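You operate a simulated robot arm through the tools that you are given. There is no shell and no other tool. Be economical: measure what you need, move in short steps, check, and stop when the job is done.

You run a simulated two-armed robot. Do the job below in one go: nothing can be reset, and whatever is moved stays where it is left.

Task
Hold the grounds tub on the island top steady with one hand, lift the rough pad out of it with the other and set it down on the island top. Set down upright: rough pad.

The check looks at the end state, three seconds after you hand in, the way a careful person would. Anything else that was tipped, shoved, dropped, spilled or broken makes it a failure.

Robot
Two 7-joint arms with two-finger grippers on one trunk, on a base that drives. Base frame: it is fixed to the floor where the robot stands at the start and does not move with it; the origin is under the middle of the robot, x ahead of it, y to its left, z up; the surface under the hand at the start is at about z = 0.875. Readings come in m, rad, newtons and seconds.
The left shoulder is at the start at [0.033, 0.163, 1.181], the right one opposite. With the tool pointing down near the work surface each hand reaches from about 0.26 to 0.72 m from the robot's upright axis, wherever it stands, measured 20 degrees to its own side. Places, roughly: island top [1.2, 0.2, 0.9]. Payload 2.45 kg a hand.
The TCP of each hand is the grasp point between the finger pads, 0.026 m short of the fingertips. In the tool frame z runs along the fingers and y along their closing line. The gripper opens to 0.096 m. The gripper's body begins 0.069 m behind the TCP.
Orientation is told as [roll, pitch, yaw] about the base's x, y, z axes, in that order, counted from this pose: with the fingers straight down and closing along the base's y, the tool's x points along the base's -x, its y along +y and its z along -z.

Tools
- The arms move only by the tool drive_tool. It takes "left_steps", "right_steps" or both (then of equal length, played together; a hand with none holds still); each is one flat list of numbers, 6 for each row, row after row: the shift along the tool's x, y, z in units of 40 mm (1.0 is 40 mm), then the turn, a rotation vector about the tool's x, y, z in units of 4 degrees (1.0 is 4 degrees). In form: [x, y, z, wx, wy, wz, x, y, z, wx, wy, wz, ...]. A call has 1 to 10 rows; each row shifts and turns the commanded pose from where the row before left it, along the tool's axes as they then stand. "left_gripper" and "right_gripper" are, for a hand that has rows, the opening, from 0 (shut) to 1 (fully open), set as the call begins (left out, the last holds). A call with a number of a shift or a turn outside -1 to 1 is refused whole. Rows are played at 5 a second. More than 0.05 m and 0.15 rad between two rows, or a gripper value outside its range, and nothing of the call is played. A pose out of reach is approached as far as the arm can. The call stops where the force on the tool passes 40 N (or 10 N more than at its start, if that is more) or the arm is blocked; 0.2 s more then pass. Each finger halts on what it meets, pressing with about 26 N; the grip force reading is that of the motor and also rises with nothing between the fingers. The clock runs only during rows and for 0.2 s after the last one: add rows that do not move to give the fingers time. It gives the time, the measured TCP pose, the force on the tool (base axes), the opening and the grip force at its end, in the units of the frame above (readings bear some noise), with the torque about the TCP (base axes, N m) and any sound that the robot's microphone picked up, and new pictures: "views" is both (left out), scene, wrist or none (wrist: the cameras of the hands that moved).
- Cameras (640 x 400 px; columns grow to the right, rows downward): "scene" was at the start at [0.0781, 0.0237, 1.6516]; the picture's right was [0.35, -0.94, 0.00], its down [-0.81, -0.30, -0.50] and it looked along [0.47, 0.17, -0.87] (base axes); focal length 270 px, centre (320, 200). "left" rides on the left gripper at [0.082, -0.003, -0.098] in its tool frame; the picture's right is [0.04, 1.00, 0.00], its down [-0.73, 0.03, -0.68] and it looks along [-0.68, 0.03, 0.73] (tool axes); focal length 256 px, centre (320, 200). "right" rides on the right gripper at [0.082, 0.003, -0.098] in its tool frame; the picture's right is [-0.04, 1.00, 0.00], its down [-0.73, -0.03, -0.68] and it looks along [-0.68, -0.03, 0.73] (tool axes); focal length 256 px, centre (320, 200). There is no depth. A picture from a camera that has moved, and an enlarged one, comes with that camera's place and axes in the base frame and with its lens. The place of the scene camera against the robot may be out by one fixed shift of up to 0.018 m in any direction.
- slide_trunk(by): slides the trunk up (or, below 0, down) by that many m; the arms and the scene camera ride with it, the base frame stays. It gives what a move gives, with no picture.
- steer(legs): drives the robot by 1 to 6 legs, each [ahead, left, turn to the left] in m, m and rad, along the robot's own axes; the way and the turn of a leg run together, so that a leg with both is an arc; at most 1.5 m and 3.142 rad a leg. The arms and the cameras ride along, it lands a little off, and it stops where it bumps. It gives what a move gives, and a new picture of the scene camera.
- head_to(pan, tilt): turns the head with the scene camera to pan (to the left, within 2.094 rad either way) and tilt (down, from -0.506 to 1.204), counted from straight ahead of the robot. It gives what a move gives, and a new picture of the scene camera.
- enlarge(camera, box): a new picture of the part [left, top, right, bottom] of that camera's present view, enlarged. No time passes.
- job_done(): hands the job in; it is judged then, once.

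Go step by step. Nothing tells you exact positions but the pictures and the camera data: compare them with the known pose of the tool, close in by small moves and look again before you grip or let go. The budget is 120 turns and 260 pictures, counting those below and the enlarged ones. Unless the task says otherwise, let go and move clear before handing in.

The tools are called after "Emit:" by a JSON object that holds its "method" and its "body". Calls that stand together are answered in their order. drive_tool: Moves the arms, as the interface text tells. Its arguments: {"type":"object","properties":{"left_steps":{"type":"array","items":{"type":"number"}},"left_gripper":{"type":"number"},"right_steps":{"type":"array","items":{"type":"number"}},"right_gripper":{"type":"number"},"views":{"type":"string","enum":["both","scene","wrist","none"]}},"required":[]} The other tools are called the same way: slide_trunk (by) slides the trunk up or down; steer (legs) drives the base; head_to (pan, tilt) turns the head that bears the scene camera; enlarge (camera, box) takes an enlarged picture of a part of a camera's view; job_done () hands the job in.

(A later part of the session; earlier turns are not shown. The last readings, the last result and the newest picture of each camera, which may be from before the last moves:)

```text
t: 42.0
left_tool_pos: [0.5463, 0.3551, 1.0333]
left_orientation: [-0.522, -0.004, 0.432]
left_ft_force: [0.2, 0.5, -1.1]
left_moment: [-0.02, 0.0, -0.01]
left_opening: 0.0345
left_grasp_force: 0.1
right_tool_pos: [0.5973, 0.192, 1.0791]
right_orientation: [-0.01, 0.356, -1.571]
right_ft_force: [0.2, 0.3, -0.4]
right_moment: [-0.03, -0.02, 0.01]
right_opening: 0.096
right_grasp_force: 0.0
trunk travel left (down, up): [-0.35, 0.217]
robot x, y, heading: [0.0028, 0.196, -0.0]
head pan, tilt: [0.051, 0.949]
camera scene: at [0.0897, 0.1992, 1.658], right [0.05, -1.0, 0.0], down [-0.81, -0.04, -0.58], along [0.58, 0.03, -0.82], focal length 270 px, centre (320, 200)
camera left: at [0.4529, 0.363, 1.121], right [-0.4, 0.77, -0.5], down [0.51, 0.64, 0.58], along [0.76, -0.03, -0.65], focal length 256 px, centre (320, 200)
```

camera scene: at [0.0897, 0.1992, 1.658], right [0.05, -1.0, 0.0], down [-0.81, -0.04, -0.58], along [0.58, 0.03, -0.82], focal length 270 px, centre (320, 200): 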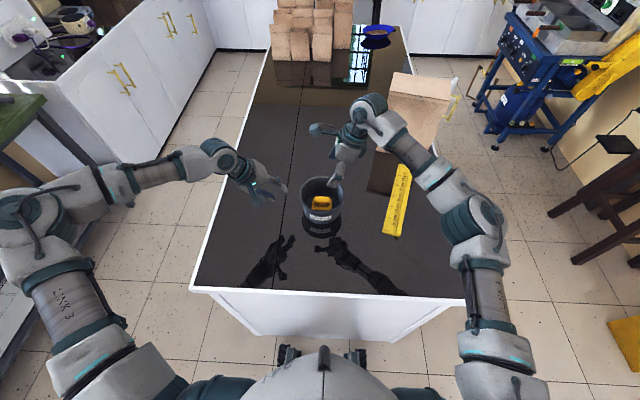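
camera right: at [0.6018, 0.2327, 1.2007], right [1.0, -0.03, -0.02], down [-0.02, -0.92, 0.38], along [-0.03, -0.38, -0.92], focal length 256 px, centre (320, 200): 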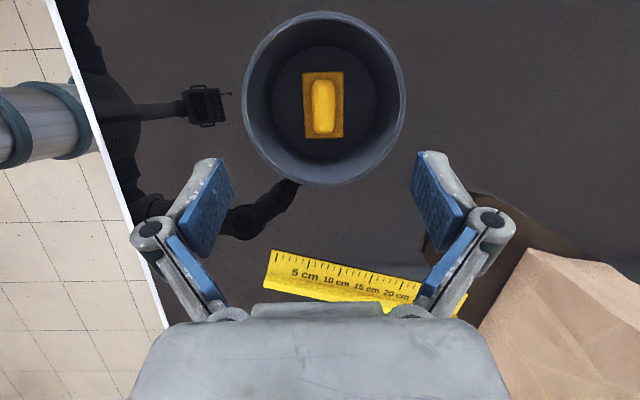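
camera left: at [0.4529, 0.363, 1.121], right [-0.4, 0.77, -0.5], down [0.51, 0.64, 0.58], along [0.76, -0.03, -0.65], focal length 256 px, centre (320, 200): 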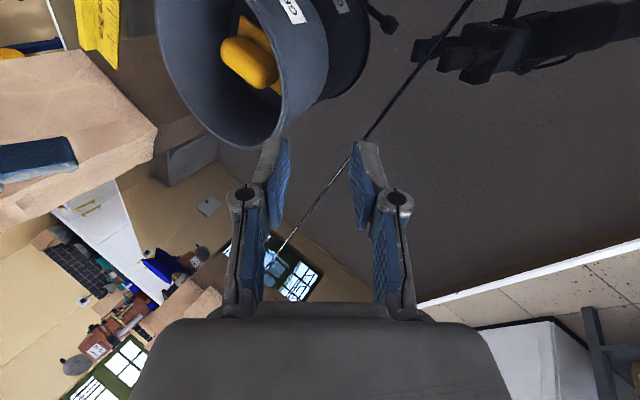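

This pose is reachable. Now I move the left hand to the start of its approach line, about 6 cm back from the rim.

Emit:
{"method": "drive_tool", "body": {"left_steps": [0.05, -0.22, 0.55, 0, 0, 0, 0.04, -0.22, 0.54, 0, 0, 0, 0, 0, 0, 0, 0, 0], "views": "wrist"}}

Emit:
{"method": "enlarge", "body": {"camera": "right", "box": [160, 0, 480, 200]}}

Emit:
{"method": "enlarge", "body": {"camera": "scene", "box": [220, 110, 420, 240]}}

```text
t: 42.8
left_tool_pos: [0.5575, 0.3186, 1.0059]
left_orientation: [-0.521, -0.004, 0.432]
left_ft_force: [-0.6, 0.0, -0.6]
left_moment: [-0.04, 0.0, -0.02]
left_opening: 0.0349
left_grasp_force: 0.0
right_tool_pos: [0.597, 0.1901, 1.0807]
right_orientation: [-0.009, 0.357, -1.572]
right_ft_force: [0.3, 0.5, -1.3]
right_moment: [0.01, -0.02, 0.01]
right_opening: 0.0959
right_grasp_force: 0.1
trunk travel left (down, up): [-0.35, 0.217]
robot x, y, heading: [0.0032, 0.1926, -0.0]
head pan, tilt: [0.051, 0.949]
camera left: at [0.4647, 0.3256, 1.0922], right [-0.4, 0.77, -0.5], down [0.51, 0.64, 0.58], along [0.76, -0.02, -0.65], focal length 256 px, centre (320, 200)
```

left: 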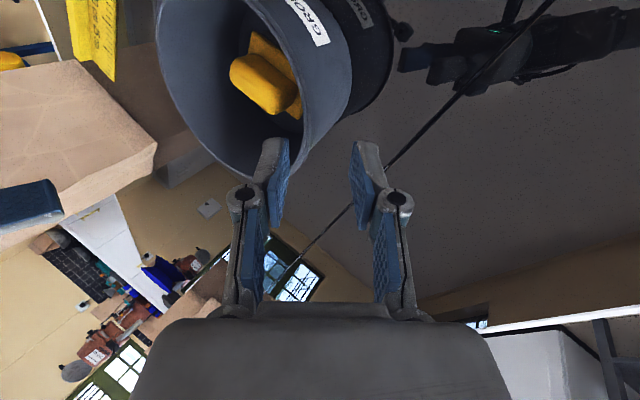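

```text
2.00 times, centred on (320, 100) of right
camera zoom: at [0.6013, 0.2322, 1.2011], right [1.0, -0.03, -0.02], down [-0.02, -0.92, 0.38], along [-0.03, -0.38, -0.92], focal length 512 px, centre (320, 400)
```

zoom: 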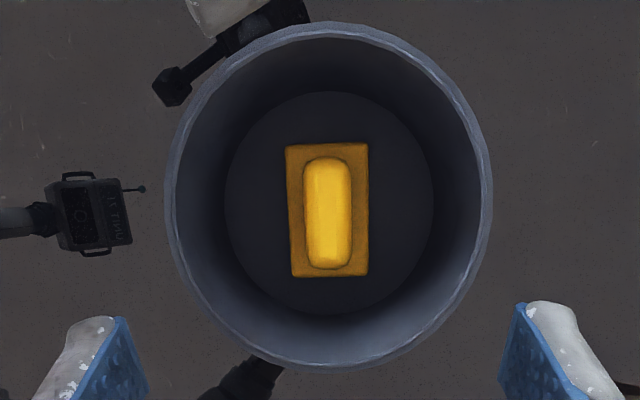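

```text
3.08 times, centred on (320, 175) of scene
camera zoom: at [0.0895, 0.1978, 1.658], right [0.05, -1.0, 0.0], down [-0.81, -0.04, -0.58], along [0.58, 0.03, -0.82], focal length 829 px, centre (320, 277)
```

zoom: 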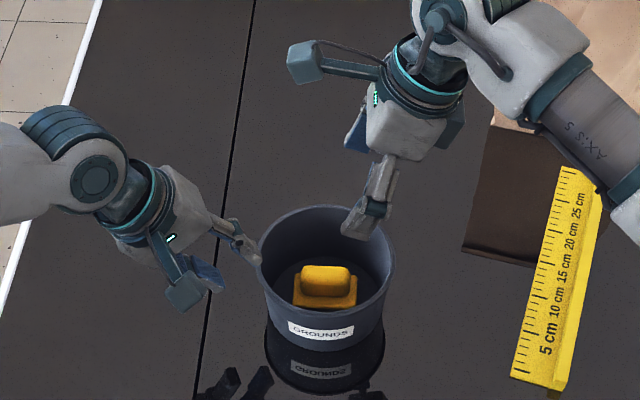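

The approach line looks right. I'll advance about 3 cm, until the tips are near rim height, and check the straddle.

Emit:
{"method": "drive_tool", "body": {"left_steps": [0, 0, 0.35, 0, 0, 0, 0, 0, 0.35, 0, 0, 0, 0, 0, 0, 0, 0, 0], "views": "wrist"}}

Emit:
{"method": "enlarge", "body": {"camera": "right", "box": [160, 0, 480, 200]}}

Emit:
{"method": "enlarge", "body": {"camera": "left", "box": [140, 60, 420, 235]}}

```text
t: 43.6
left_tool_pos: [0.5658, 0.3089, 0.9788]
left_orientation: [-0.521, -0.003, 0.433]
left_ft_force: [-0.7, 0.4, -0.3]
left_moment: [-0.01, -0.02, 0.01]
left_opening: 0.0345
left_grasp_force: 0.2
right_tool_pos: [0.5968, 0.1896, 1.079]
right_orientation: [-0.011, 0.356, -1.572]
right_ft_force: [-0.5, 0.7, 0.3]
right_moment: [0.06, 0.03, 0.0]
right_opening: 0.0962
right_grasp_force: 0.0
trunk travel left (down, up): [-0.35, 0.217]
robot x, y, heading: [-0.0033, 0.1962, -0.004]
head pan, tilt: [0.051, 0.949]
camera left: at [0.4723, 0.3157, 1.0656], right [-0.4, 0.77, -0.5], down [0.51, 0.64, 0.58], along [0.76, -0.02, -0.65], focal length 256 px, centre (320, 200)
```

left: 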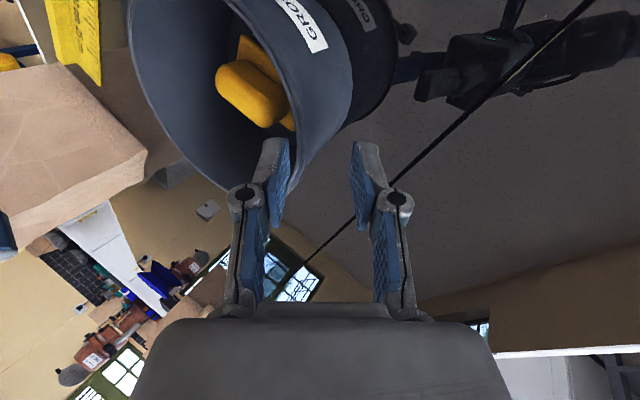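

```text
2.00 times, centred on (320, 100) of right
camera zoom: at [0.6016, 0.2325, 1.2009], right [1.0, -0.03, -0.02], down [-0.02, -0.92, 0.38], along [-0.03, -0.38, -0.92], focal length 512 px, centre (320, 400)
```

zoom: 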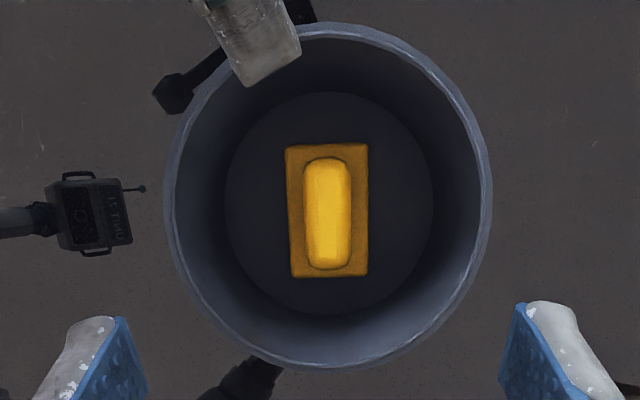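

```text
2.29 times, centred on (280, 148) of left
camera zoom: at [0.4723, 0.3157, 1.0656], right [-0.4, 0.77, -0.5], down [0.51, 0.64, 0.58], along [0.76, -0.02, -0.65], focal length 585 px, centre (411, 320)
```

zoom: 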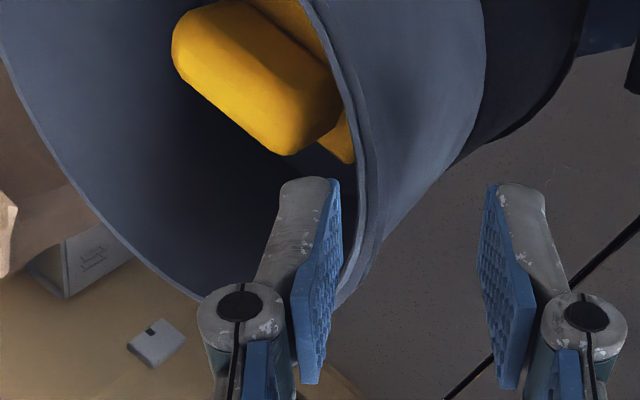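

The inner finger is inside the rim and the outer one outside, with the wall closer to the inner pad. I'll shift slightly inward and then go down further.

Emit:
{"method": "drive_tool", "body": {"left_steps": [0, -0.15, 0, 0, 0, 0, 0, 0, 0.3, 0, 0, 0, 0, 0, 0.3, 0, 0, 0, 0, 0, 0, 0, 0, 0], "views": "wrist"}}

Emit:
{"method": "enlarge", "body": {"camera": "right", "box": [160, 0, 480, 200]}}

Emit:
{"method": "enlarge", "body": {"camera": "left", "box": [140, 60, 420, 235]}}

```text
t: 44.6
left_tool_pos: [0.5666, 0.299, 0.9664]
left_orientation: [-0.524, -0.005, 0.432]
left_ft_force: [1.3, -0.7, 0.5]
left_moment: [0.02, 0.02, 0.02]
left_opening: 0.0346
left_grasp_force: 0.0
left hand out of reach, approached as far as the arm can: row 3
right_tool_pos: [0.5978, 0.1904, 1.079]
right_orientation: [-0.01, 0.356, -1.573]
right_ft_force: [-0.2, 0.0, 2.0]
right_moment: [-0.01, -0.02, 0.0]
right_opening: 0.0959
right_grasp_force: 0.1
trunk travel left (down, up): [-0.35, 0.217]
robot x, y, heading: [-0.0008, 0.1985, 0.002]
head pan, tilt: [0.051, 0.949]
camera left: at [0.4739, 0.3056, 1.0524], right [-0.4, 0.77, -0.5], down [0.51, 0.64, 0.58], along [0.76, -0.03, -0.65], focal length 256 px, centre (320, 200)
```

left: 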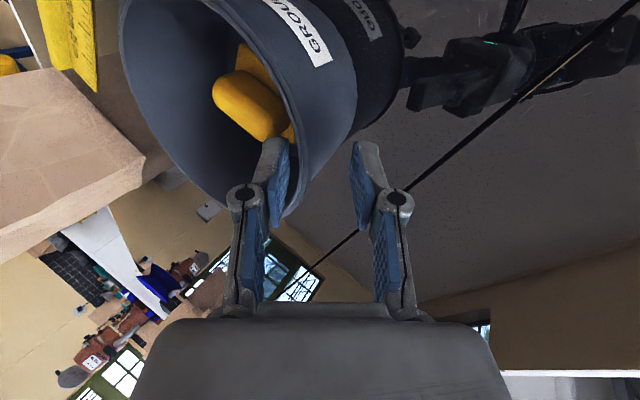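

```text
2.00 times, centred on (320, 100) of right
camera zoom: at [0.6018, 0.2325, 1.2008], right [1.0, -0.03, -0.02], down [-0.02, -0.92, 0.38], along [-0.04, -0.38, -0.92], focal length 512 px, centre (320, 400)
```

zoom: 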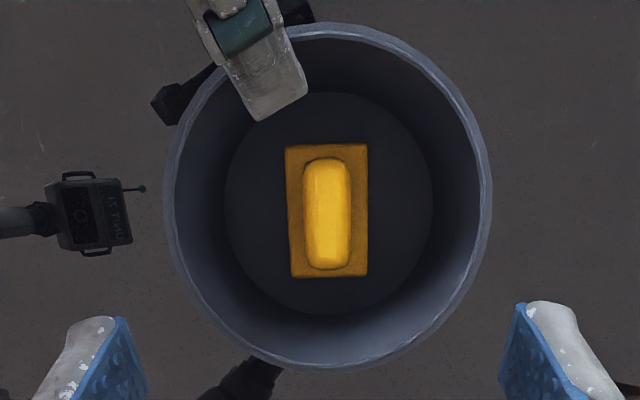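

```text
2.29 times, centred on (280, 148) of left
camera zoom: at [0.4739, 0.3056, 1.0524], right [-0.4, 0.77, -0.5], down [0.51, 0.64, 0.58], along [0.76, -0.03, -0.65], focal length 585 px, centre (411, 320)
```

zoom: 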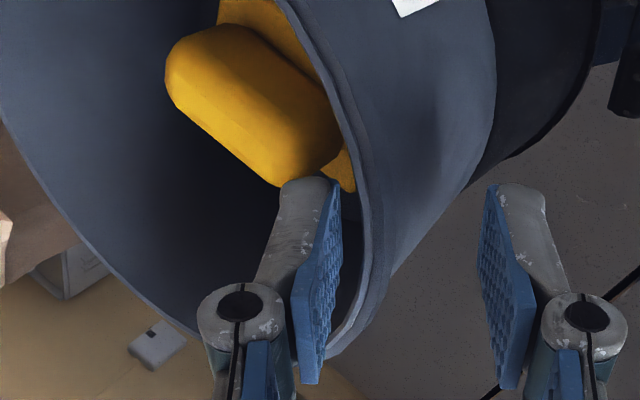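

The left arm is at its limit again, with about 14 mm of rim overlap. I'll use the trunk to lower both hands another 12 mm.

Emit:
{"method": "slide_trunk", "body": {"by": -0.012}}

Emit:
{"method": "enlarge", "body": {"camera": "left", "box": [140, 60, 420, 235]}}

```text
t: 45.2
left_tool_pos: [0.5674, 0.2977, 0.9524]
left_orientation: [-0.519, -0.001, 0.432]
left_ft_force: [-0.5, 0.0, 0.1]
left_moment: [0.02, -0.03, 0.01]
left_opening: 0.0346
left_grasp_force: 0.2
right_tool_pos: [0.5982, 0.1911, 1.0652]
right_orientation: [-0.011, 0.357, -1.571]
right_ft_force: [0.2, -0.7, 0.3]
right_moment: [-0.01, -0.02, -0.02]
right_opening: 0.0959
right_grasp_force: 0.1
trunk travel left (down, up): [-0.338, 0.229]
robot x, y, heading: [0.0019, 0.1953, 0.001]
head pan, tilt: [0.051, 0.949]
```

```text
2.29 times, centred on (280, 148) of left
camera zoom: at [0.4742, 0.3057, 1.0401], right [-0.4, 0.77, -0.5], down [0.51, 0.64, 0.58], along [0.76, -0.02, -0.65], focal length 585 px, centre (411, 320)
```

zoom: 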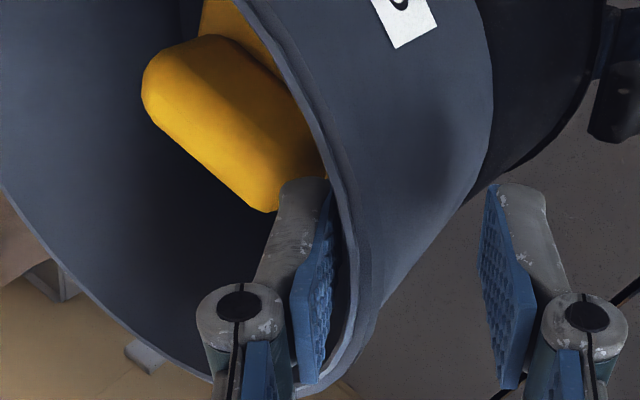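

Closing radially needs about 14 mm of opening at this lean, centred roughly 2 mm inward. I'll shift inward by 2 mm and close to 20 mm, then look.

Emit:
{"method": "drive_tool", "body": {"left_steps": [0, -0.05, 0, 0, 0, 0, 0, 0, 0, 0, 0, 0, 0, 0, 0, 0, 0, 0], "left_gripper": 0.21, "views": "none"}}

Emit:
{"method": "enlarge", "body": {"camera": "left", "box": [140, 60, 420, 235]}}

Emit:
{"method": "enlarge", "body": {"camera": "right", "box": [160, 0, 480, 200]}}

```text
t: 46.0
left_tool_pos: [0.5665, 0.296, 0.9553]
left_orientation: [-0.521, -0.002, 0.434]
left_ft_force: [0.7, 0.4, 0.8]
left_moment: [-0.01, -0.02, 0.02]
left_opening: 0.0202
left_grasp_force: 0.0
right_tool_pos: [0.5981, 0.1905, 1.066]
right_orientation: [-0.011, 0.355, -1.57]
right_ft_force: [0.6, -0.1, -0.2]
right_moment: [-0.01, 0.0, 0.03]
right_opening: 0.0956
right_grasp_force: 0.1
trunk travel left (down, up): [-0.338, 0.229]
robot x, y, heading: [-0.0002, 0.1961, -0.002]
head pan, tilt: [0.051, 0.949]
```

```text
2.29 times, centred on (280, 148) of left
camera zoom: at [0.4739, 0.3044, 1.042], right [-0.4, 0.77, -0.5], down [0.51, 0.64, 0.58], along [0.76, -0.02, -0.65], focal length 585 px, centre (411, 320)
```

zoom: 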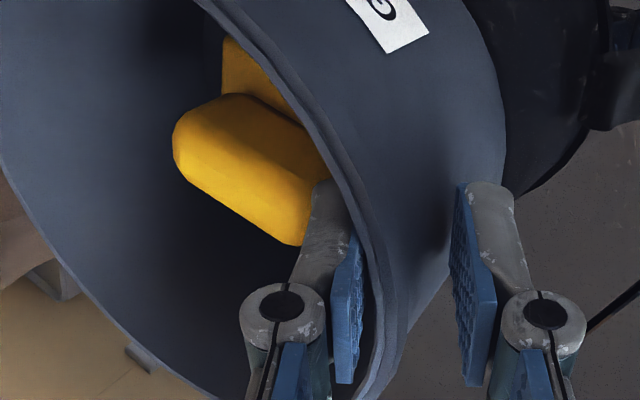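

```text
2.00 times, centred on (320, 100) of right
camera zoom: at [0.6026, 0.2333, 1.1867], right [1.0, -0.03, -0.02], down [-0.02, -0.92, 0.38], along [-0.03, -0.38, -0.92], focal length 512 px, centre (320, 400)
```

zoom: 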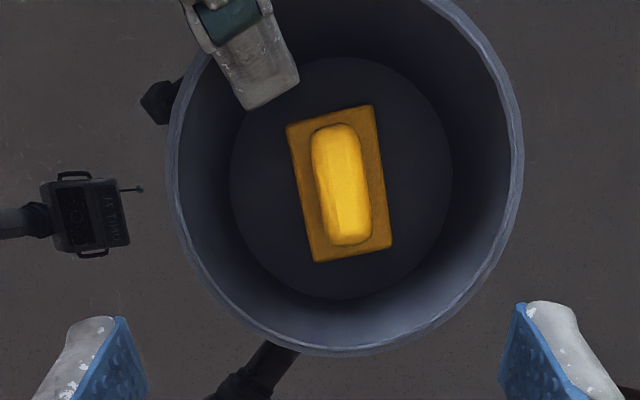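

The tub appears to have shifted about 14 mm and turned about 8° as the fingers closed. Before doing anything else I'll check whether it still sits flat.

Emit:
{"method": "enlarge", "body": {"camera": "scene", "box": [240, 130, 400, 240]}}

Emit:
{"method": "enlarge", "body": {"camera": "left", "box": [0, 0, 640, 400]}}

Emit:
{"method": "enlarge", "body": {"camera": "right", "box": [0, 0, 640, 400]}}

```text
3.64 times, centred on (320, 185) of scene
camera zoom: at [0.0943, 0.1984, 1.646], right [0.05, -1.0, 0.0], down [-0.81, -0.04, -0.58], along [0.58, 0.03, -0.82], focal length 980 px, centre (320, 254)
```

zoom: 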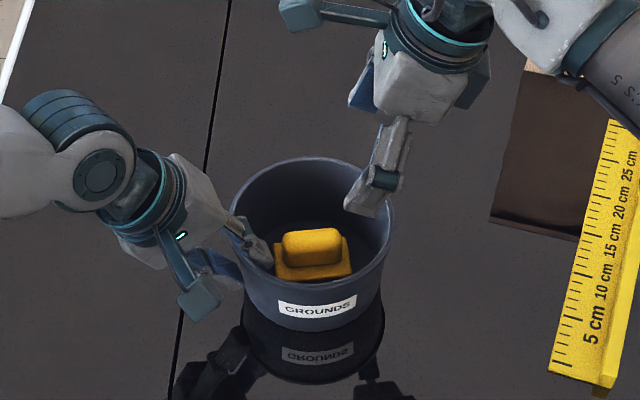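

```text
1.00 times, centred on (320, 200) of left (not enlarged: the box is as wide or as high as the picture)
camera zoom: at [0.4739, 0.3044, 1.042], right [-0.4, 0.77, -0.5], down [0.51, 0.64, 0.58], along [0.76, -0.02, -0.65], focal length 256 px, centre (320, 200)
```

zoom: 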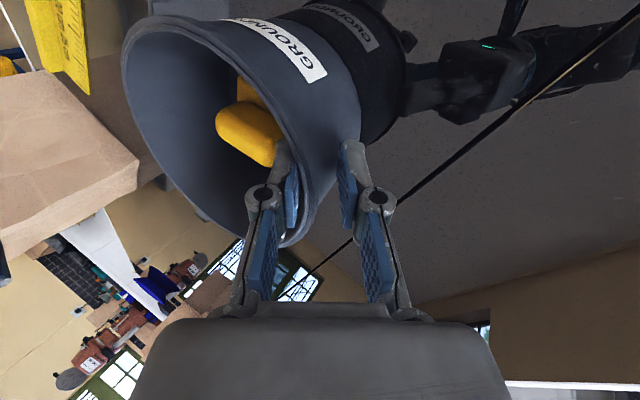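

```text
1.00 times, centred on (320, 200) of right (not enlarged: the box is as wide or as high as the picture)
camera zoom: at [0.6026, 0.2333, 1.1867], right [1.0, -0.03, -0.02], down [-0.02, -0.92, 0.38], along [-0.03, -0.38, -0.92], focal length 256 px, centre (320, 200)
```

zoom: 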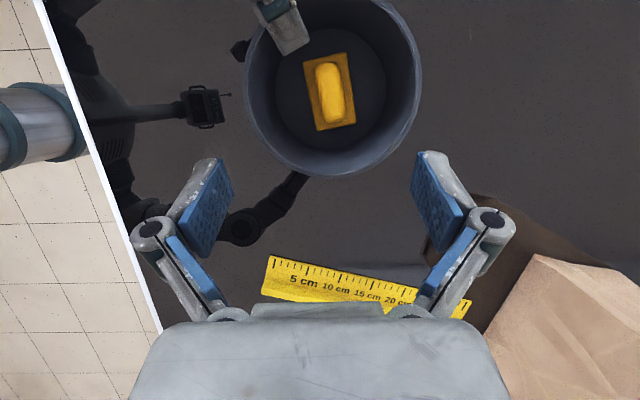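

The tub is flat on the top and only slid a little. I'll close the fingers in tiny steps to cage the wall lightly, then guide the tub back.

Emit:
{"method": "drive_tool", "body": {"left_steps": [0, 0, 0, 0, 0, 0], "left_gripper": 0.18, "views": "none"}}

Emit:
{"method": "drive_tool", "body": {"left_steps": [0, 0, 0, 0, 0, 0, 0, 0, 0, 0, 0, 0], "left_gripper": 0.16, "views": "none"}}

Emit:
{"method": "enlarge", "body": {"camera": "left", "box": [140, 60, 420, 235]}}

Emit:
{"method": "enlarge", "body": {"camera": "right", "box": [160, 0, 480, 200]}}

```text
t: 46.4
left_tool_pos: [0.5661, 0.296, 0.9549]
left_orientation: [-0.52, -0.004, 0.434]
left_ft_force: [0.6, 0.2, 1.3]
left_moment: [-0.01, 0.0, -0.01]
left_opening: 0.0179
left_grasp_force: 0.4
right_tool_pos: [0.5985, 0.1924, 1.0653]
right_orientation: [-0.01, 0.356, -1.573]
right_ft_force: [1.1, -0.7, 0.8]
right_moment: [-0.02, -0.01, -0.03]
right_opening: 0.096
right_grasp_force: 0.1
trunk travel left (down, up): [-0.338, 0.229]
robot x, y, heading: [-0.0021, 0.1944, 0.003]
head pan, tilt: [0.051, 0.949]
```

```text
t: 47.0
left_tool_pos: [0.5674, 0.2972, 0.9552]
left_orientation: [-0.519, -0.003, 0.432]
left_ft_force: [0.5, -0.7, -0.4]
left_moment: [-0.01, -0.02, -0.01]
left_opening: 0.0158
left_grasp_force: 0.5
right_tool_pos: [0.5987, 0.1912, 1.0653]
right_orientation: [-0.011, 0.355, -1.571]
right_ft_force: [-0.5, -0.4, -0.7]
right_moment: [-0.01, 0.02, -0.02]
right_opening: 0.0959
right_grasp_force: 0.0
trunk travel left (down, up): [-0.338, 0.229]
robot x, y, heading: [0.0017, 0.1968, -0.004]
head pan, tilt: [0.051, 0.949]
```

```text
2.29 times, centred on (280, 148) of left
camera zoom: at [0.4743, 0.3043, 1.0419], right [-0.4, 0.77, -0.5], down [0.51, 0.64, 0.58], along [0.76, -0.02, -0.65], focal length 585 px, centre (411, 320)
```

zoom: 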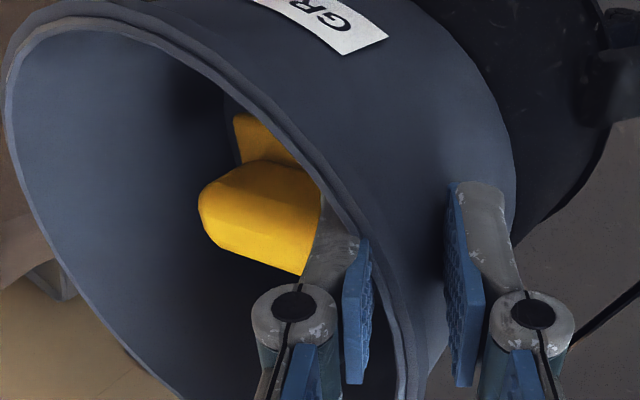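

```text
2.00 times, centred on (320, 100) of right
camera zoom: at [0.603, 0.2332, 1.1865], right [1.0, -0.03, -0.02], down [-0.02, -0.92, 0.38], along [-0.04, -0.38, -0.92], focal length 512 px, centre (320, 400)
```

zoom: 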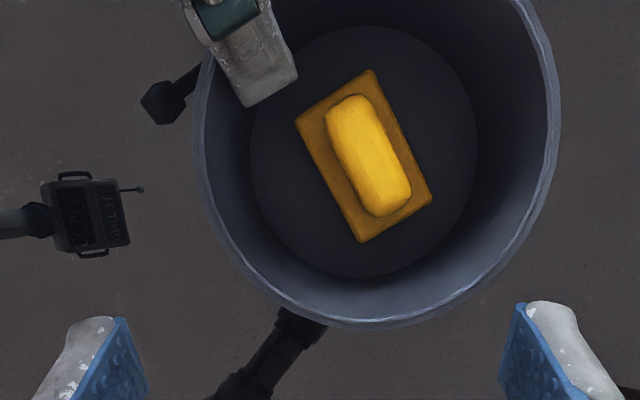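

The wall didn't suit the 30° lean. Squeezing made the tub pivot about 25° around the pinch point, which put its centre at about (0.621, 0.251). I'll open the fingers now and pull the right hand away. Then I'll re-align the left fingers with the wall so I can grip it properly and pivot it back.

Emit:
{"method": "drive_tool", "body": {"left_steps": [0, 0, 0, 0, 0, 0, 0, 0, 0, 0, 0, 0, 0, 0, 0, 0, 0, 0], "left_gripper": 0.36, "right_steps": [-0.81, 0, -0.69, 0, 0, 0, -0.81, 0, -0.69, 0, 0, 0, 0, 0, 0, 0, 0, 0], "views": "both"}}

Emit:
{"method": "enlarge", "body": {"camera": "left", "box": [140, 60, 420, 235]}}

```text
t: 47.8
left_tool_pos: [0.5678, 0.2947, 0.9549]
left_orientation: [-0.518, -0.005, 0.433]
left_ft_force: [0.0, 0.1, 0.2]
left_moment: [0.02, -0.03, -0.02]
left_opening: 0.0344
left_grasp_force: 0.0
right_tool_pos: [0.5963, 0.1074, 1.0934]
right_orientation: [-0.011, 0.358, -1.573]
right_ft_force: [-0.7, -0.5, 0.0]
right_moment: [0.01, 0.03, 0.01]
right_opening: 0.096
right_grasp_force: 0.1
trunk travel left (down, up): [-0.338, 0.229]
robot x, y, heading: [-0.0007, 0.195, 0.001]
head pan, tilt: [0.051, 0.949]
camera scene: at [0.095, 0.1951, 1.6459], right [0.05, -1.0, 0.0], down [-0.82, -0.04, -0.58], along [0.58, 0.03, -0.82], focal length 270 px, centre (320, 200)
camera right: at [0.602, 0.15, 1.2152], right [1.0, -0.03, -0.02], down [-0.02, -0.93, 0.38], along [-0.04, -0.38, -0.93], focal length 256 px, centre (320, 200)
camera left: at [0.4746, 0.3022, 1.0419], right [-0.4, 0.77, -0.5], down [0.51, 0.64, 0.58], along [0.76, -0.02, -0.65], focal length 256 px, centre (320, 200)
```

scene: 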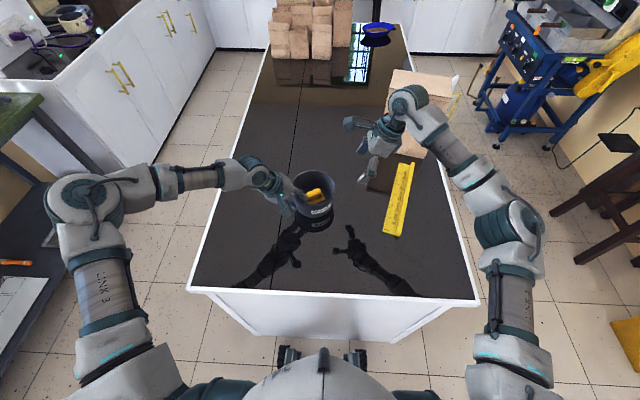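
right: 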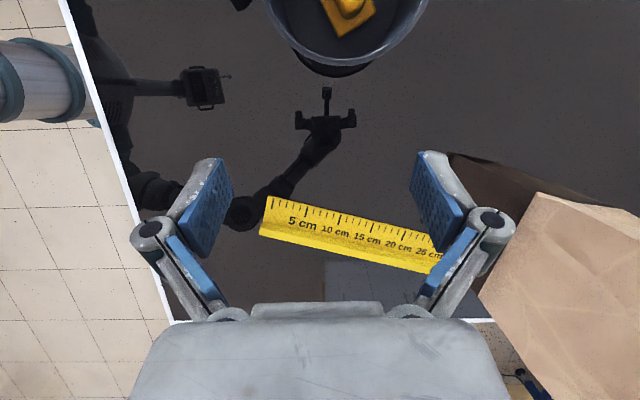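
left: 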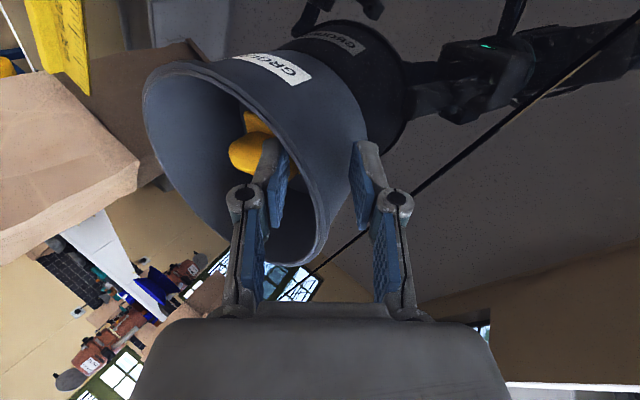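

```text
2.29 times, centred on (280, 148) of left
camera zoom: at [0.4746, 0.3022, 1.0419], right [-0.4, 0.77, -0.5], down [0.51, 0.64, 0.58], along [0.76, -0.02, -0.65], focal length 585 px, centre (411, 320)
```

zoom: 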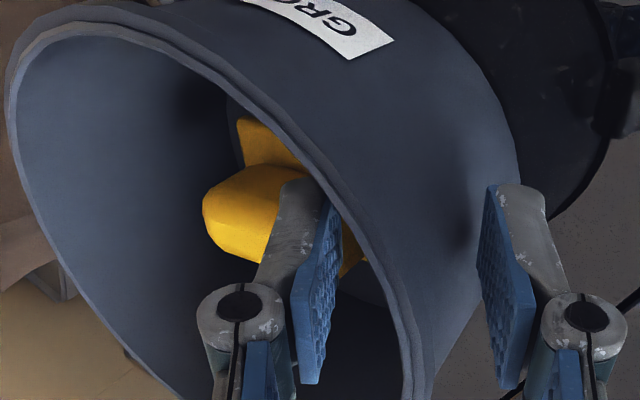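

The tub is freely caged now. I'll bring the left hand more upright, to a 9° lean that matches the wall flare. Closing at the original yaw should then rotate the wall back into line with the pads.

Emit:
{"method": "drive_tool", "body": {"left_steps": [0, 0, 0, -0.86, 0, 0, 0, 0, 0, -0.86, 0, 0, 0, 0, 0, -0.86, 0, 0, 0, 0, 0, -0.86, 0, 0, 0, 0, 0, -0.86, 0, 0, 0, 0, 0, -0.86, 0, 0, 0, 0, 0, 0, 0, 0], "views": "wrist"}}

Emit:
{"method": "enlarge", "body": {"camera": "left", "box": [140, 60, 420, 235]}}

Emit:
{"method": "enlarge", "body": {"camera": "scene", "box": [240, 130, 400, 240]}}

```text
t: 49.4
left_tool_pos: [0.5323, 0.3322, 0.9718]
left_orientation: [-0.161, -0.004, 0.434]
left_ft_force: [0.6, -0.4, 0.9]
left_moment: [-0.02, 0.01, 0.05]
left_opening: 0.0351
left_grasp_force: 0.5
left hand out of reach, approached as far as the arm can: row 1, 2, 3, 4, 5, 6
right_tool_pos: [0.5978, 0.1106, 1.0936]
right_orientation: [-0.011, 0.358, -1.573]
right_ft_force: [0.5, 0.5, -0.4]
right_moment: [0.01, 0.02, -0.02]
right_opening: 0.0959
right_grasp_force: 0.0
trunk travel left (down, up): [-0.338, 0.229]
robot x, y, heading: [0.0022, 0.1968, -0.001]
head pan, tilt: [0.051, 0.949]
camera left: at [0.4543, 0.3101, 1.0691], right [-0.45, 0.88, -0.16], down [0.61, 0.43, 0.67], along [0.66, 0.2, -0.73], focal length 256 px, centre (320, 200)
```

left: 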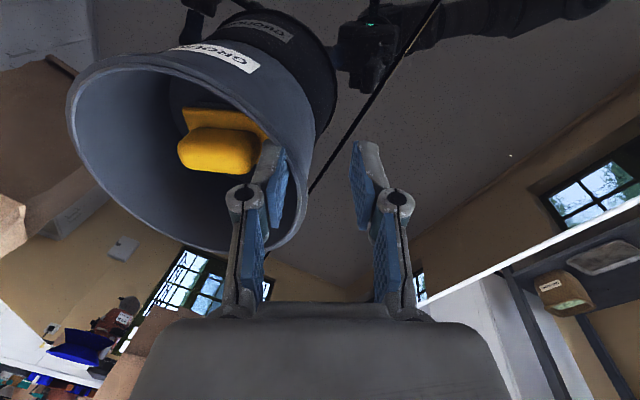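

```text
2.29 times, centred on (280, 148) of left
camera zoom: at [0.4543, 0.3101, 1.0691], right [-0.45, 0.88, -0.16], down [0.61, 0.43, 0.67], along [0.66, 0.2, -0.73], focal length 585 px, centre (411, 320)
```

zoom: 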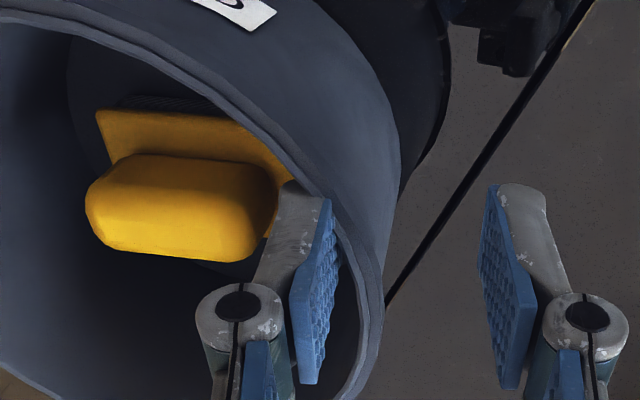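

```text
3.64 times, centred on (320, 185) of scene
camera zoom: at [0.0946, 0.1974, 1.6459], right [0.05, -1.0, 0.0], down [-0.81, -0.04, -0.58], along [0.58, 0.03, -0.82], focal length 980 px, centre (320, 254)
```

zoom: 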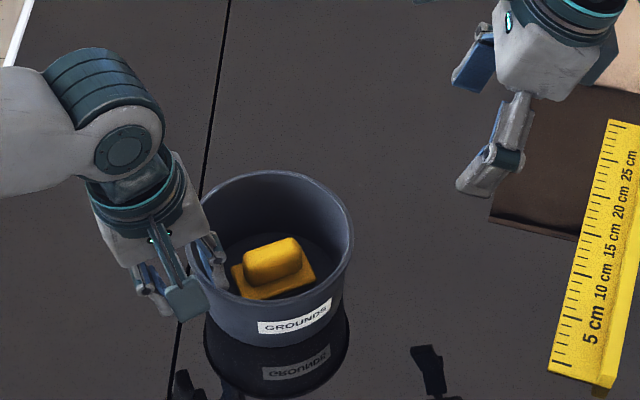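

The left arm was blocked again, and its inner finger dragged the tub to about (0.583, 0.277); it is still upright. I'll open the fingers a little to release the wall, lift straight out with the trunk, and reset the left arm's posture.

Emit:
{"method": "drive_tool", "body": {"left_steps": [0, 0, 0, 0, 0, 0, 0, 0, 0, 0, 0, 0], "left_gripper": 0.5, "views": "none"}}

Emit:
{"method": "enlarge", "body": {"camera": "left", "box": [140, 60, 420, 235]}}

```text
t: 50.0
left_tool_pos: [0.5334, 0.3337, 0.9713]
left_orientation: [-0.16, -0.004, 0.434]
left_ft_force: [-0.2, -0.7, 0.1]
left_moment: [0.02, 0.0, -0.02]
left_opening: 0.0479
left_grasp_force: 0.1
right_tool_pos: [0.5969, 0.1105, 1.0931]
right_orientation: [-0.011, 0.358, -1.572]
right_ft_force: [0.5, 0.2, 0.4]
right_moment: [-0.01, 0.0, 0.01]
right_opening: 0.0961
right_grasp_force: 0.2
trunk travel left (down, up): [-0.338, 0.229]
robot x, y, heading: [0.001, 0.1943, 0.002]
head pan, tilt: [0.051, 0.949]
```

```text
2.29 times, centred on (280, 148) of left
camera zoom: at [0.4543, 0.3102, 1.0689], right [-0.45, 0.88, -0.16], down [0.61, 0.43, 0.67], along [0.66, 0.2, -0.73], focal length 585 px, centre (411, 320)
```

zoom: 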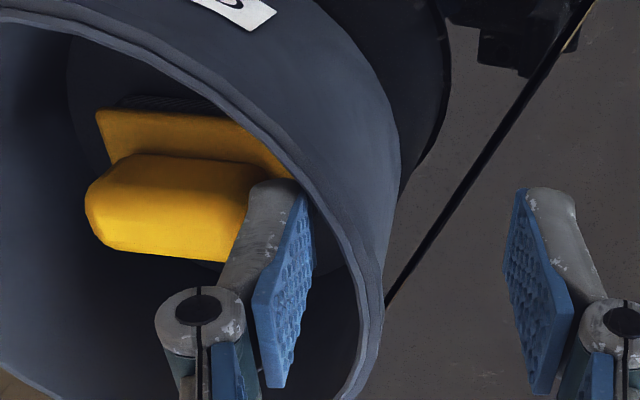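

The tub stayed put and the inner finger is free of the wall. Now I lift straight up with the trunk and look.

Emit:
{"method": "slide_trunk", "body": {"by": 0.08}}

Emit:
{"method": "drive_tool", "body": {"left_steps": [0, 0, 0, 0, 0, 0], "right_steps": [0, 0, 0, 0, 0, 0], "views": "both"}}

```text
t: 51.1
left_tool_pos: [0.5324, 0.3346, 1.0659]
left_orientation: [-0.173, -0.028, 0.433]
left_ft_force: [-0.1, -0.6, 0.0]
left_moment: [0.01, -0.02, -0.05]
left_opening: 0.048
left_grasp_force: 0.2
right_tool_pos: [0.5985, 0.1109, 1.1735]
right_orientation: [-0.01, 0.355, -1.573]
right_ft_force: [0.1, 0.0, -0.7]
right_moment: [0.01, 0.01, -0.02]
right_opening: 0.0959
right_grasp_force: 0.0
trunk travel left (down, up): [-0.418, 0.149]
robot x, y, heading: [0.0039, 0.1962, -0.003]
head pan, tilt: [0.051, 0.949]
```

```text
t: 51.5
left_tool_pos: [0.5322, 0.3349, 1.0671]
left_orientation: [-0.173, -0.032, 0.433]
left_ft_force: [-0.1, 0.1, -0.1]
left_moment: [-0.03, -0.01, 0.0]
left_opening: 0.0479
left_grasp_force: 0.1
right_tool_pos: [0.5992, 0.1102, 1.175]
right_orientation: [-0.01, 0.357, -1.57]
right_ft_force: [0.6, 0.6, -0.6]
right_moment: [0.01, 0.05, 0.0]
right_opening: 0.0959
right_grasp_force: 0.1
trunk travel left (down, up): [-0.418, 0.149]
robot x, y, heading: [-0.0025, 0.1919, 0.001]
head pan, tilt: [0.051, 0.949]
camera scene: at [0.0723, 0.1976, 1.7259], right [0.05, -1.0, 0.0], down [-0.81, -0.04, -0.58], along [0.58, 0.03, -0.82], focal length 270 px, centre (320, 200)
camera right: at [0.6032, 0.1526, 1.2957], right [1.0, -0.03, -0.02], down [-0.02, -0.92, 0.38], along [-0.03, -0.38, -0.92], focal length 256 px, centre (320, 200)
camera left: at [0.4502, 0.3117, 1.1619], right [-0.44, 0.88, -0.17], down [0.59, 0.43, 0.68], along [0.68, 0.2, -0.71], focal length 256 px, centre (320, 200)
```

scene: 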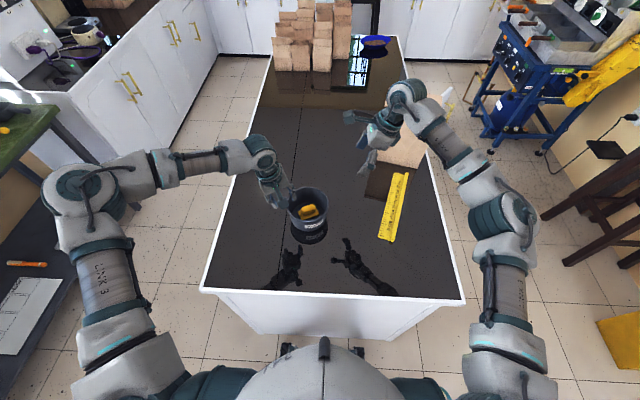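
right: 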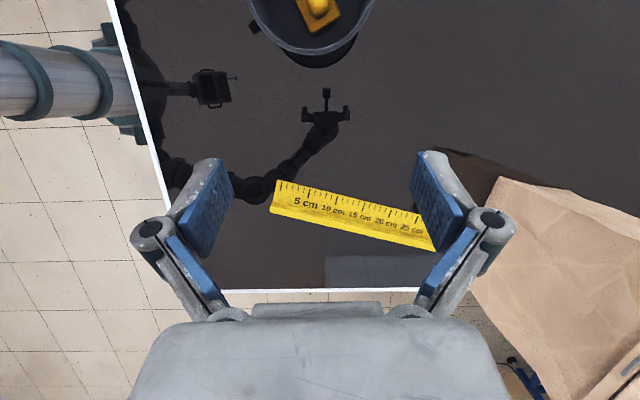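
left: 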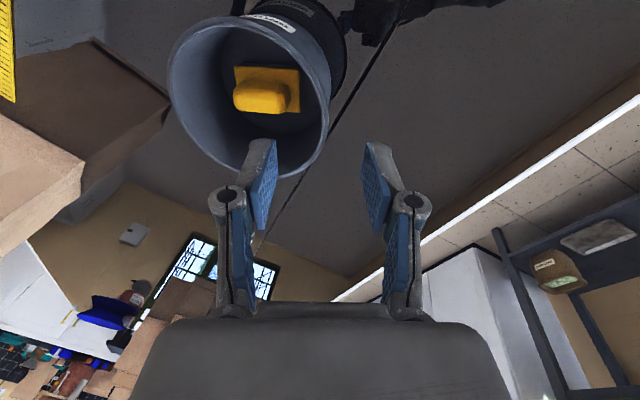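

Both hands are clear and the tub is upright. I'll send the left arm back toward its original posture. Then I'll use the well-placed right hand (yaw 0, flare-aligned) to grip the right wall and return the tub to its place and rotation.

Emit:
{"method": "drive_tool", "body": {"left_steps": [0.13, 0.75, -0.56, 0, 0, 0, 0.13, 0.75, -0.56, 0, 0, 0, 0.13, 0.75, -0.56, 0, 0, 0, 0.13, 0.75, -0.56, 0, 0, 0, 0.13, 0.75, -0.56, 0, 0, 0, 0.13, 0.75, -0.56, 0, 0, 0, 0, 0, 0, 0, 0.2, 1, 0, 0, 0, 0, 0.2, 1, 0, 0, 0, 0, 0, 1, 0, 0, 0, 0, 0, 1], "right_steps": [0, 0, 0, 0, -1, 0, 0, 0, 0, 0, -1, 0, 0, 0, 0, 0, -1, 0, 0, 0, 0, 0, -1, 0, 0, 0, 0, 0, -1, 0, 0, 0, 0, 0, 0, -1, 0, 0, 0, 0, 0, -1, 0, 0, 0, 0, 0, -1, 0, 0, 0, 0, 0, -1, 0, 0, 0, 0, 0, -1], "views": "none"}}

Emit:
{"method": "drive_tool", "body": {"left_steps": [0, 0, 0, 0, 0, 1, 0, 0, 0, 0, 0, 1, 0, 0, 0, 0, 0, 0, 0, 0, 0, 0, 0, 0, 0, 0, 0, 0, 0, 0, 0, 0, 0, 0, 0, 0, 0, 0, 0, 0, 0, 0, 0, 0, 0, 0, 0, 0, 0, 0, 0, 0, 0, 0, 0, 0, 0, 0, 0, 0], "right_steps": [0, 0, 0, 0, 0, -1, 0, 0, 0, 0, 0, -1, 0, 0, 0, 0, 0, -1, 0, 0, 0, 0, 0, -1, 0, 0, 0, 0, 0, -1, 0, 0, 0, 0, 0, -1, 0, 0, 0, 0, 0, -1, 0, 0, 0, 0, 0, -1, 0, 0, 0, 0, 0, -1, 0, 0, 0, 0, 0, -1], "views": "none"}}

Emit:
{"method": "drive_tool", "body": {"right_steps": [0, 0, 0, 0, 0, -1, 0, 0, 0, 0, 0, -1, 0, 0, 0, 0, 0, -1, 0, 0, 0, 0, 0, -1, 0, 0, 0, 0, 0, -1, 0, 0, 0, 0, 0, -1, 0, 0, 0, 0, 0, -1, 0, 0, 0, 0, 0, 0], "views": "both"}}

```text
t: 53.8
left_tool_pos: [0.417, 0.5033, 1.1667]
left_orientation: [-0.166, -0.047, 0.151]
left_ft_force: [0.0, 1.0, 0.1]
left_moment: [0.0, 0.0, -0.02]
left_opening: 0.0478
left_grasp_force: 0.0
right_tool_pos: [0.5995, 0.1111, 1.1747]
right_orientation: [-0.007, 0.01, -1.218]
right_ft_force: [0.3, -0.9, 0.1]
right_moment: [0.02, 0.01, 0.0]
right_opening: 0.0958
right_grasp_force: 0.1
trunk travel left (down, up): [-0.418, 0.149]
robot x, y, heading: [-0.0011, 0.193, -0.003]
head pan, tilt: [0.051, 0.949]
```

```text
t: 56.0
left_tool_pos: [0.4159, 0.503, 1.1666]
left_orientation: [-0.158, -0.072, 0.015]
left_ft_force: [-0.6, 0.0, -0.5]
left_moment: [0.02, 0.01, 0.01]
left_opening: 0.0479
left_grasp_force: 0.0
right_tool_pos: [0.5982, 0.1107, 1.1735]
right_orientation: [0.002, 0.012, -0.522]
right_ft_force: [-0.6, 0.1, 0.9]
right_moment: [-0.02, 0.04, -0.02]
right_opening: 0.0958
right_grasp_force: 0.0
trunk travel left (down, up): [-0.418, 0.149]
robot x, y, heading: [0.0015, 0.1927, 0.004]
head pan, tilt: [0.051, 0.949]
```

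```text
t: 57.8
left_tool_pos: [0.4158, 0.5031, 1.1662]
left_orientation: [-0.158, -0.071, 0.015]
left_ft_force: [0.3, 0.2, -0.1]
left_moment: [-0.02, 0.04, -0.01]
left_opening: 0.0479
left_grasp_force: 0.1
right_tool_pos: [0.5998, 0.1116, 1.1742]
right_orientation: [0.007, 0.011, -0.031]
right_ft_force: [-0.5, 0.5, 0.0]
right_moment: [0.03, -0.02, 0.0]
right_opening: 0.0961
right_grasp_force: 0.0
trunk travel left (down, up): [-0.418, 0.149]
robot x, y, heading: [-0.001, 0.1973, -0.001]
head pan, tilt: [0.051, 0.949]
camera scene: at [0.0714, 0.2001, 1.7259], right [0.05, -1.0, 0.0], down [-0.81, -0.04, -0.58], along [0.58, 0.03, -0.82], focal length 270 px, centre (320, 200)
camera right: at [0.5187, 0.1159, 1.2738], right [0.07, 1.0, 0.01], down [0.74, -0.06, 0.67], along [0.67, -0.04, -0.74], focal length 256 px, centre (320, 200)
```

scene: 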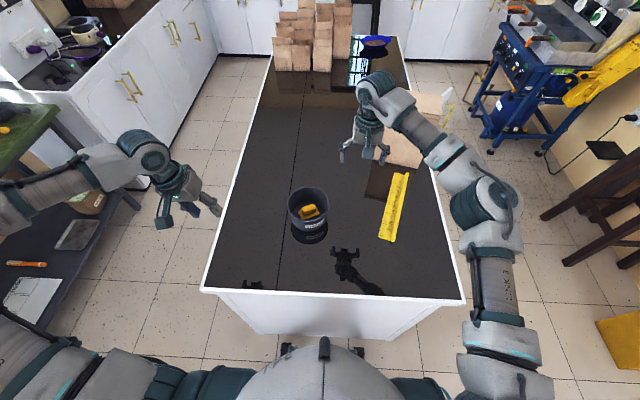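
right: 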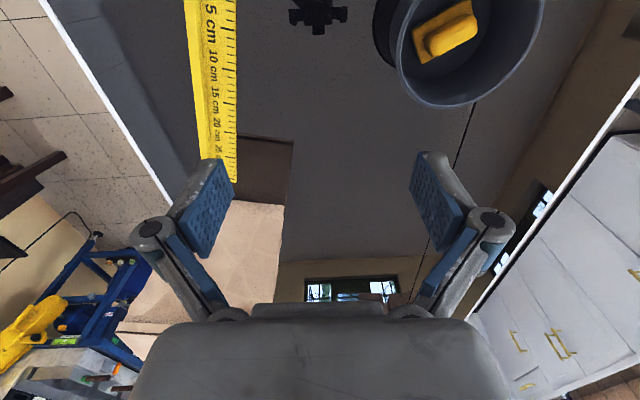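

Both arms are in good postures. I'll measure the tub now, and at the same time lean the right hand to match the wall flare.

Emit:
{"method": "drive_tool", "body": {"right_steps": [0.5, 0, 0, -0.76, 0, 0, 0.5, 0, 0, -0.76, 0, 0, 0.5, 0, 0, -0.76, 0, 0, 0, 0, 0, 0, 0, 0], "right_gripper": 0.4, "views": "wrist"}}

Emit:
{"method": "enlarge", "body": {"camera": "scene", "box": [250, 150, 380, 255]}}

```text
t: 58.8
left_tool_pos: [0.4158, 0.5026, 1.1662]
left_orientation: [-0.157, -0.071, 0.016]
left_ft_force: [-0.4, -0.9, 0.3]
left_moment: [0.01, 0.01, -0.02]
left_opening: 0.048
left_grasp_force: 0.1
right_tool_pos: [0.5385, 0.1132, 1.1745]
right_orientation: [0.168, 0.009, -0.031]
right_ft_force: [-0.9, -0.2, 0.0]
right_moment: [0.02, 0.0, 0.01]
right_opening: 0.0381
right_grasp_force: 0.1
trunk travel left (down, up): [-0.418, 0.149]
robot x, y, heading: [0.0026, 0.1962, 0.001]
head pan, tilt: [0.051, 0.949]
camera right: at [0.4577, 0.1026, 1.2734], right [0.07, 0.98, 0.17], down [0.74, -0.17, 0.66], along [0.67, 0.07, -0.74], focal length 256 px, centre (320, 200)
```

right: 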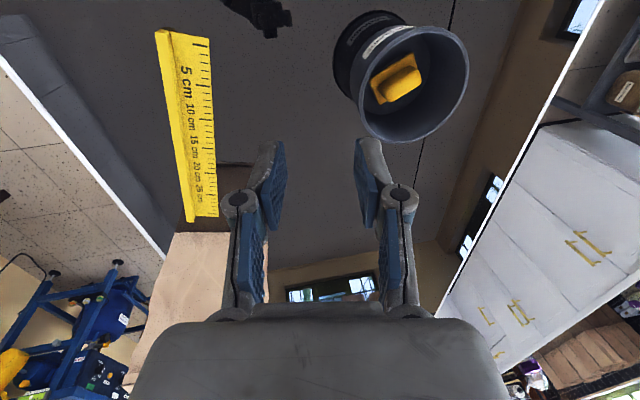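

```text
3.81 times, centred on (315, 202) of scene
camera zoom: at [0.0713, 0.199, 1.7259], right [0.05, -1.0, 0.0], down [-0.81, -0.04, -0.58], along [0.58, 0.03, -0.82], focal length 1027 px, centre (339, 190)
```

zoom: 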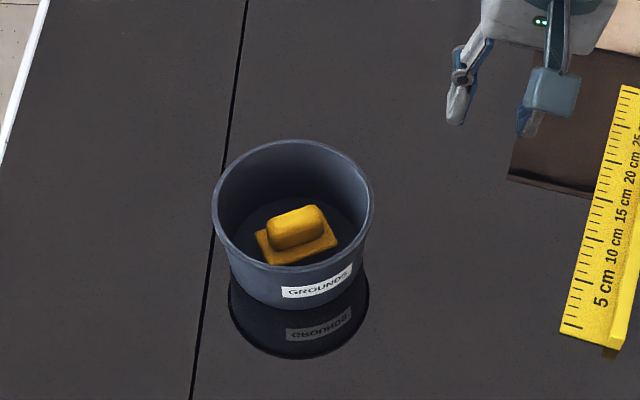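

The tub centre is at about (0.579, 0.269) and rotated about +26°. I'll bring the right hand above its right (-y) wall and look closely before descending.

Emit:
{"method": "drive_tool", "body": {"right_steps": [-0.19, 0.25, 0.876, 0, 0, 0, -0.19, 0.25, 0.876, 0, 0, 0, -0.19, 0.25, 0.876, 0, 0, 0, -0.19, 0.25, 0.876, 0, 0, 0, -0.19, 0.25, 0.6, 0, 0, 0, 0, 0, 0, 0, 0, 0], "views": "wrist"}}

Emit:
{"method": "enlarge", "body": {"camera": "scene", "box": [250, 130, 410, 240]}}

```text
t: 60.1
left_tool_pos: [0.4154, 0.503, 1.1661]
left_orientation: [-0.158, -0.071, 0.015]
left_ft_force: [-0.1, 0.4, -0.6]
left_moment: [0.0, 0.03, -0.05]
left_opening: 0.048
left_grasp_force: 0.0
right_tool_pos: [0.5779, 0.1861, 1.0204]
right_orientation: [0.165, 0.009, -0.031]
right_ft_force: [-0.7, -0.9, 0.3]
right_moment: [0.0, 0.01, 0.0]
right_opening: 0.0384
right_grasp_force: 0.0
trunk travel left (down, up): [-0.418, 0.149]
robot x, y, heading: [-0.0025, 0.1965, -0.001]
head pan, tilt: [0.051, 0.949]
camera right: at [0.4969, 0.1763, 1.1202], right [0.07, 0.98, 0.17], down [0.73, -0.16, 0.66], along [0.67, 0.07, -0.73], focal length 256 px, centre (320, 200)
```

right: 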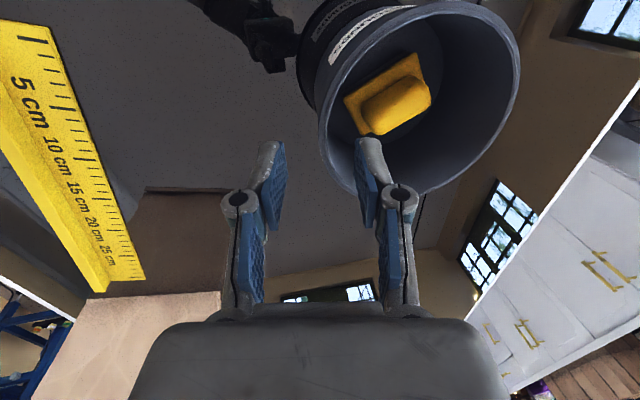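

```text
3.64 times, centred on (330, 185) of scene
camera zoom: at [0.0709, 0.2009, 1.726], right [0.05, -1.0, 0.0], down [-0.81, -0.04, -0.58], along [0.58, 0.03, -0.82], focal length 980 px, centre (284, 254)
```

zoom: 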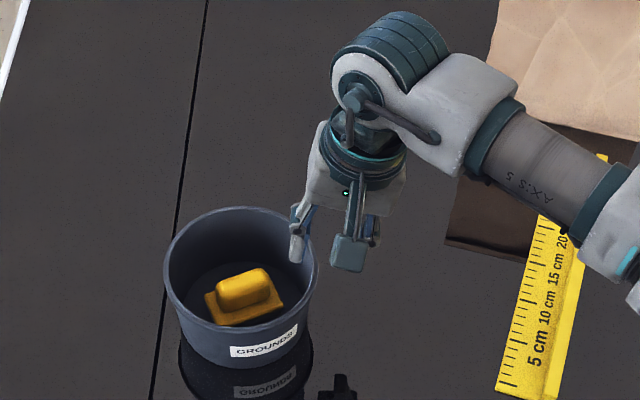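

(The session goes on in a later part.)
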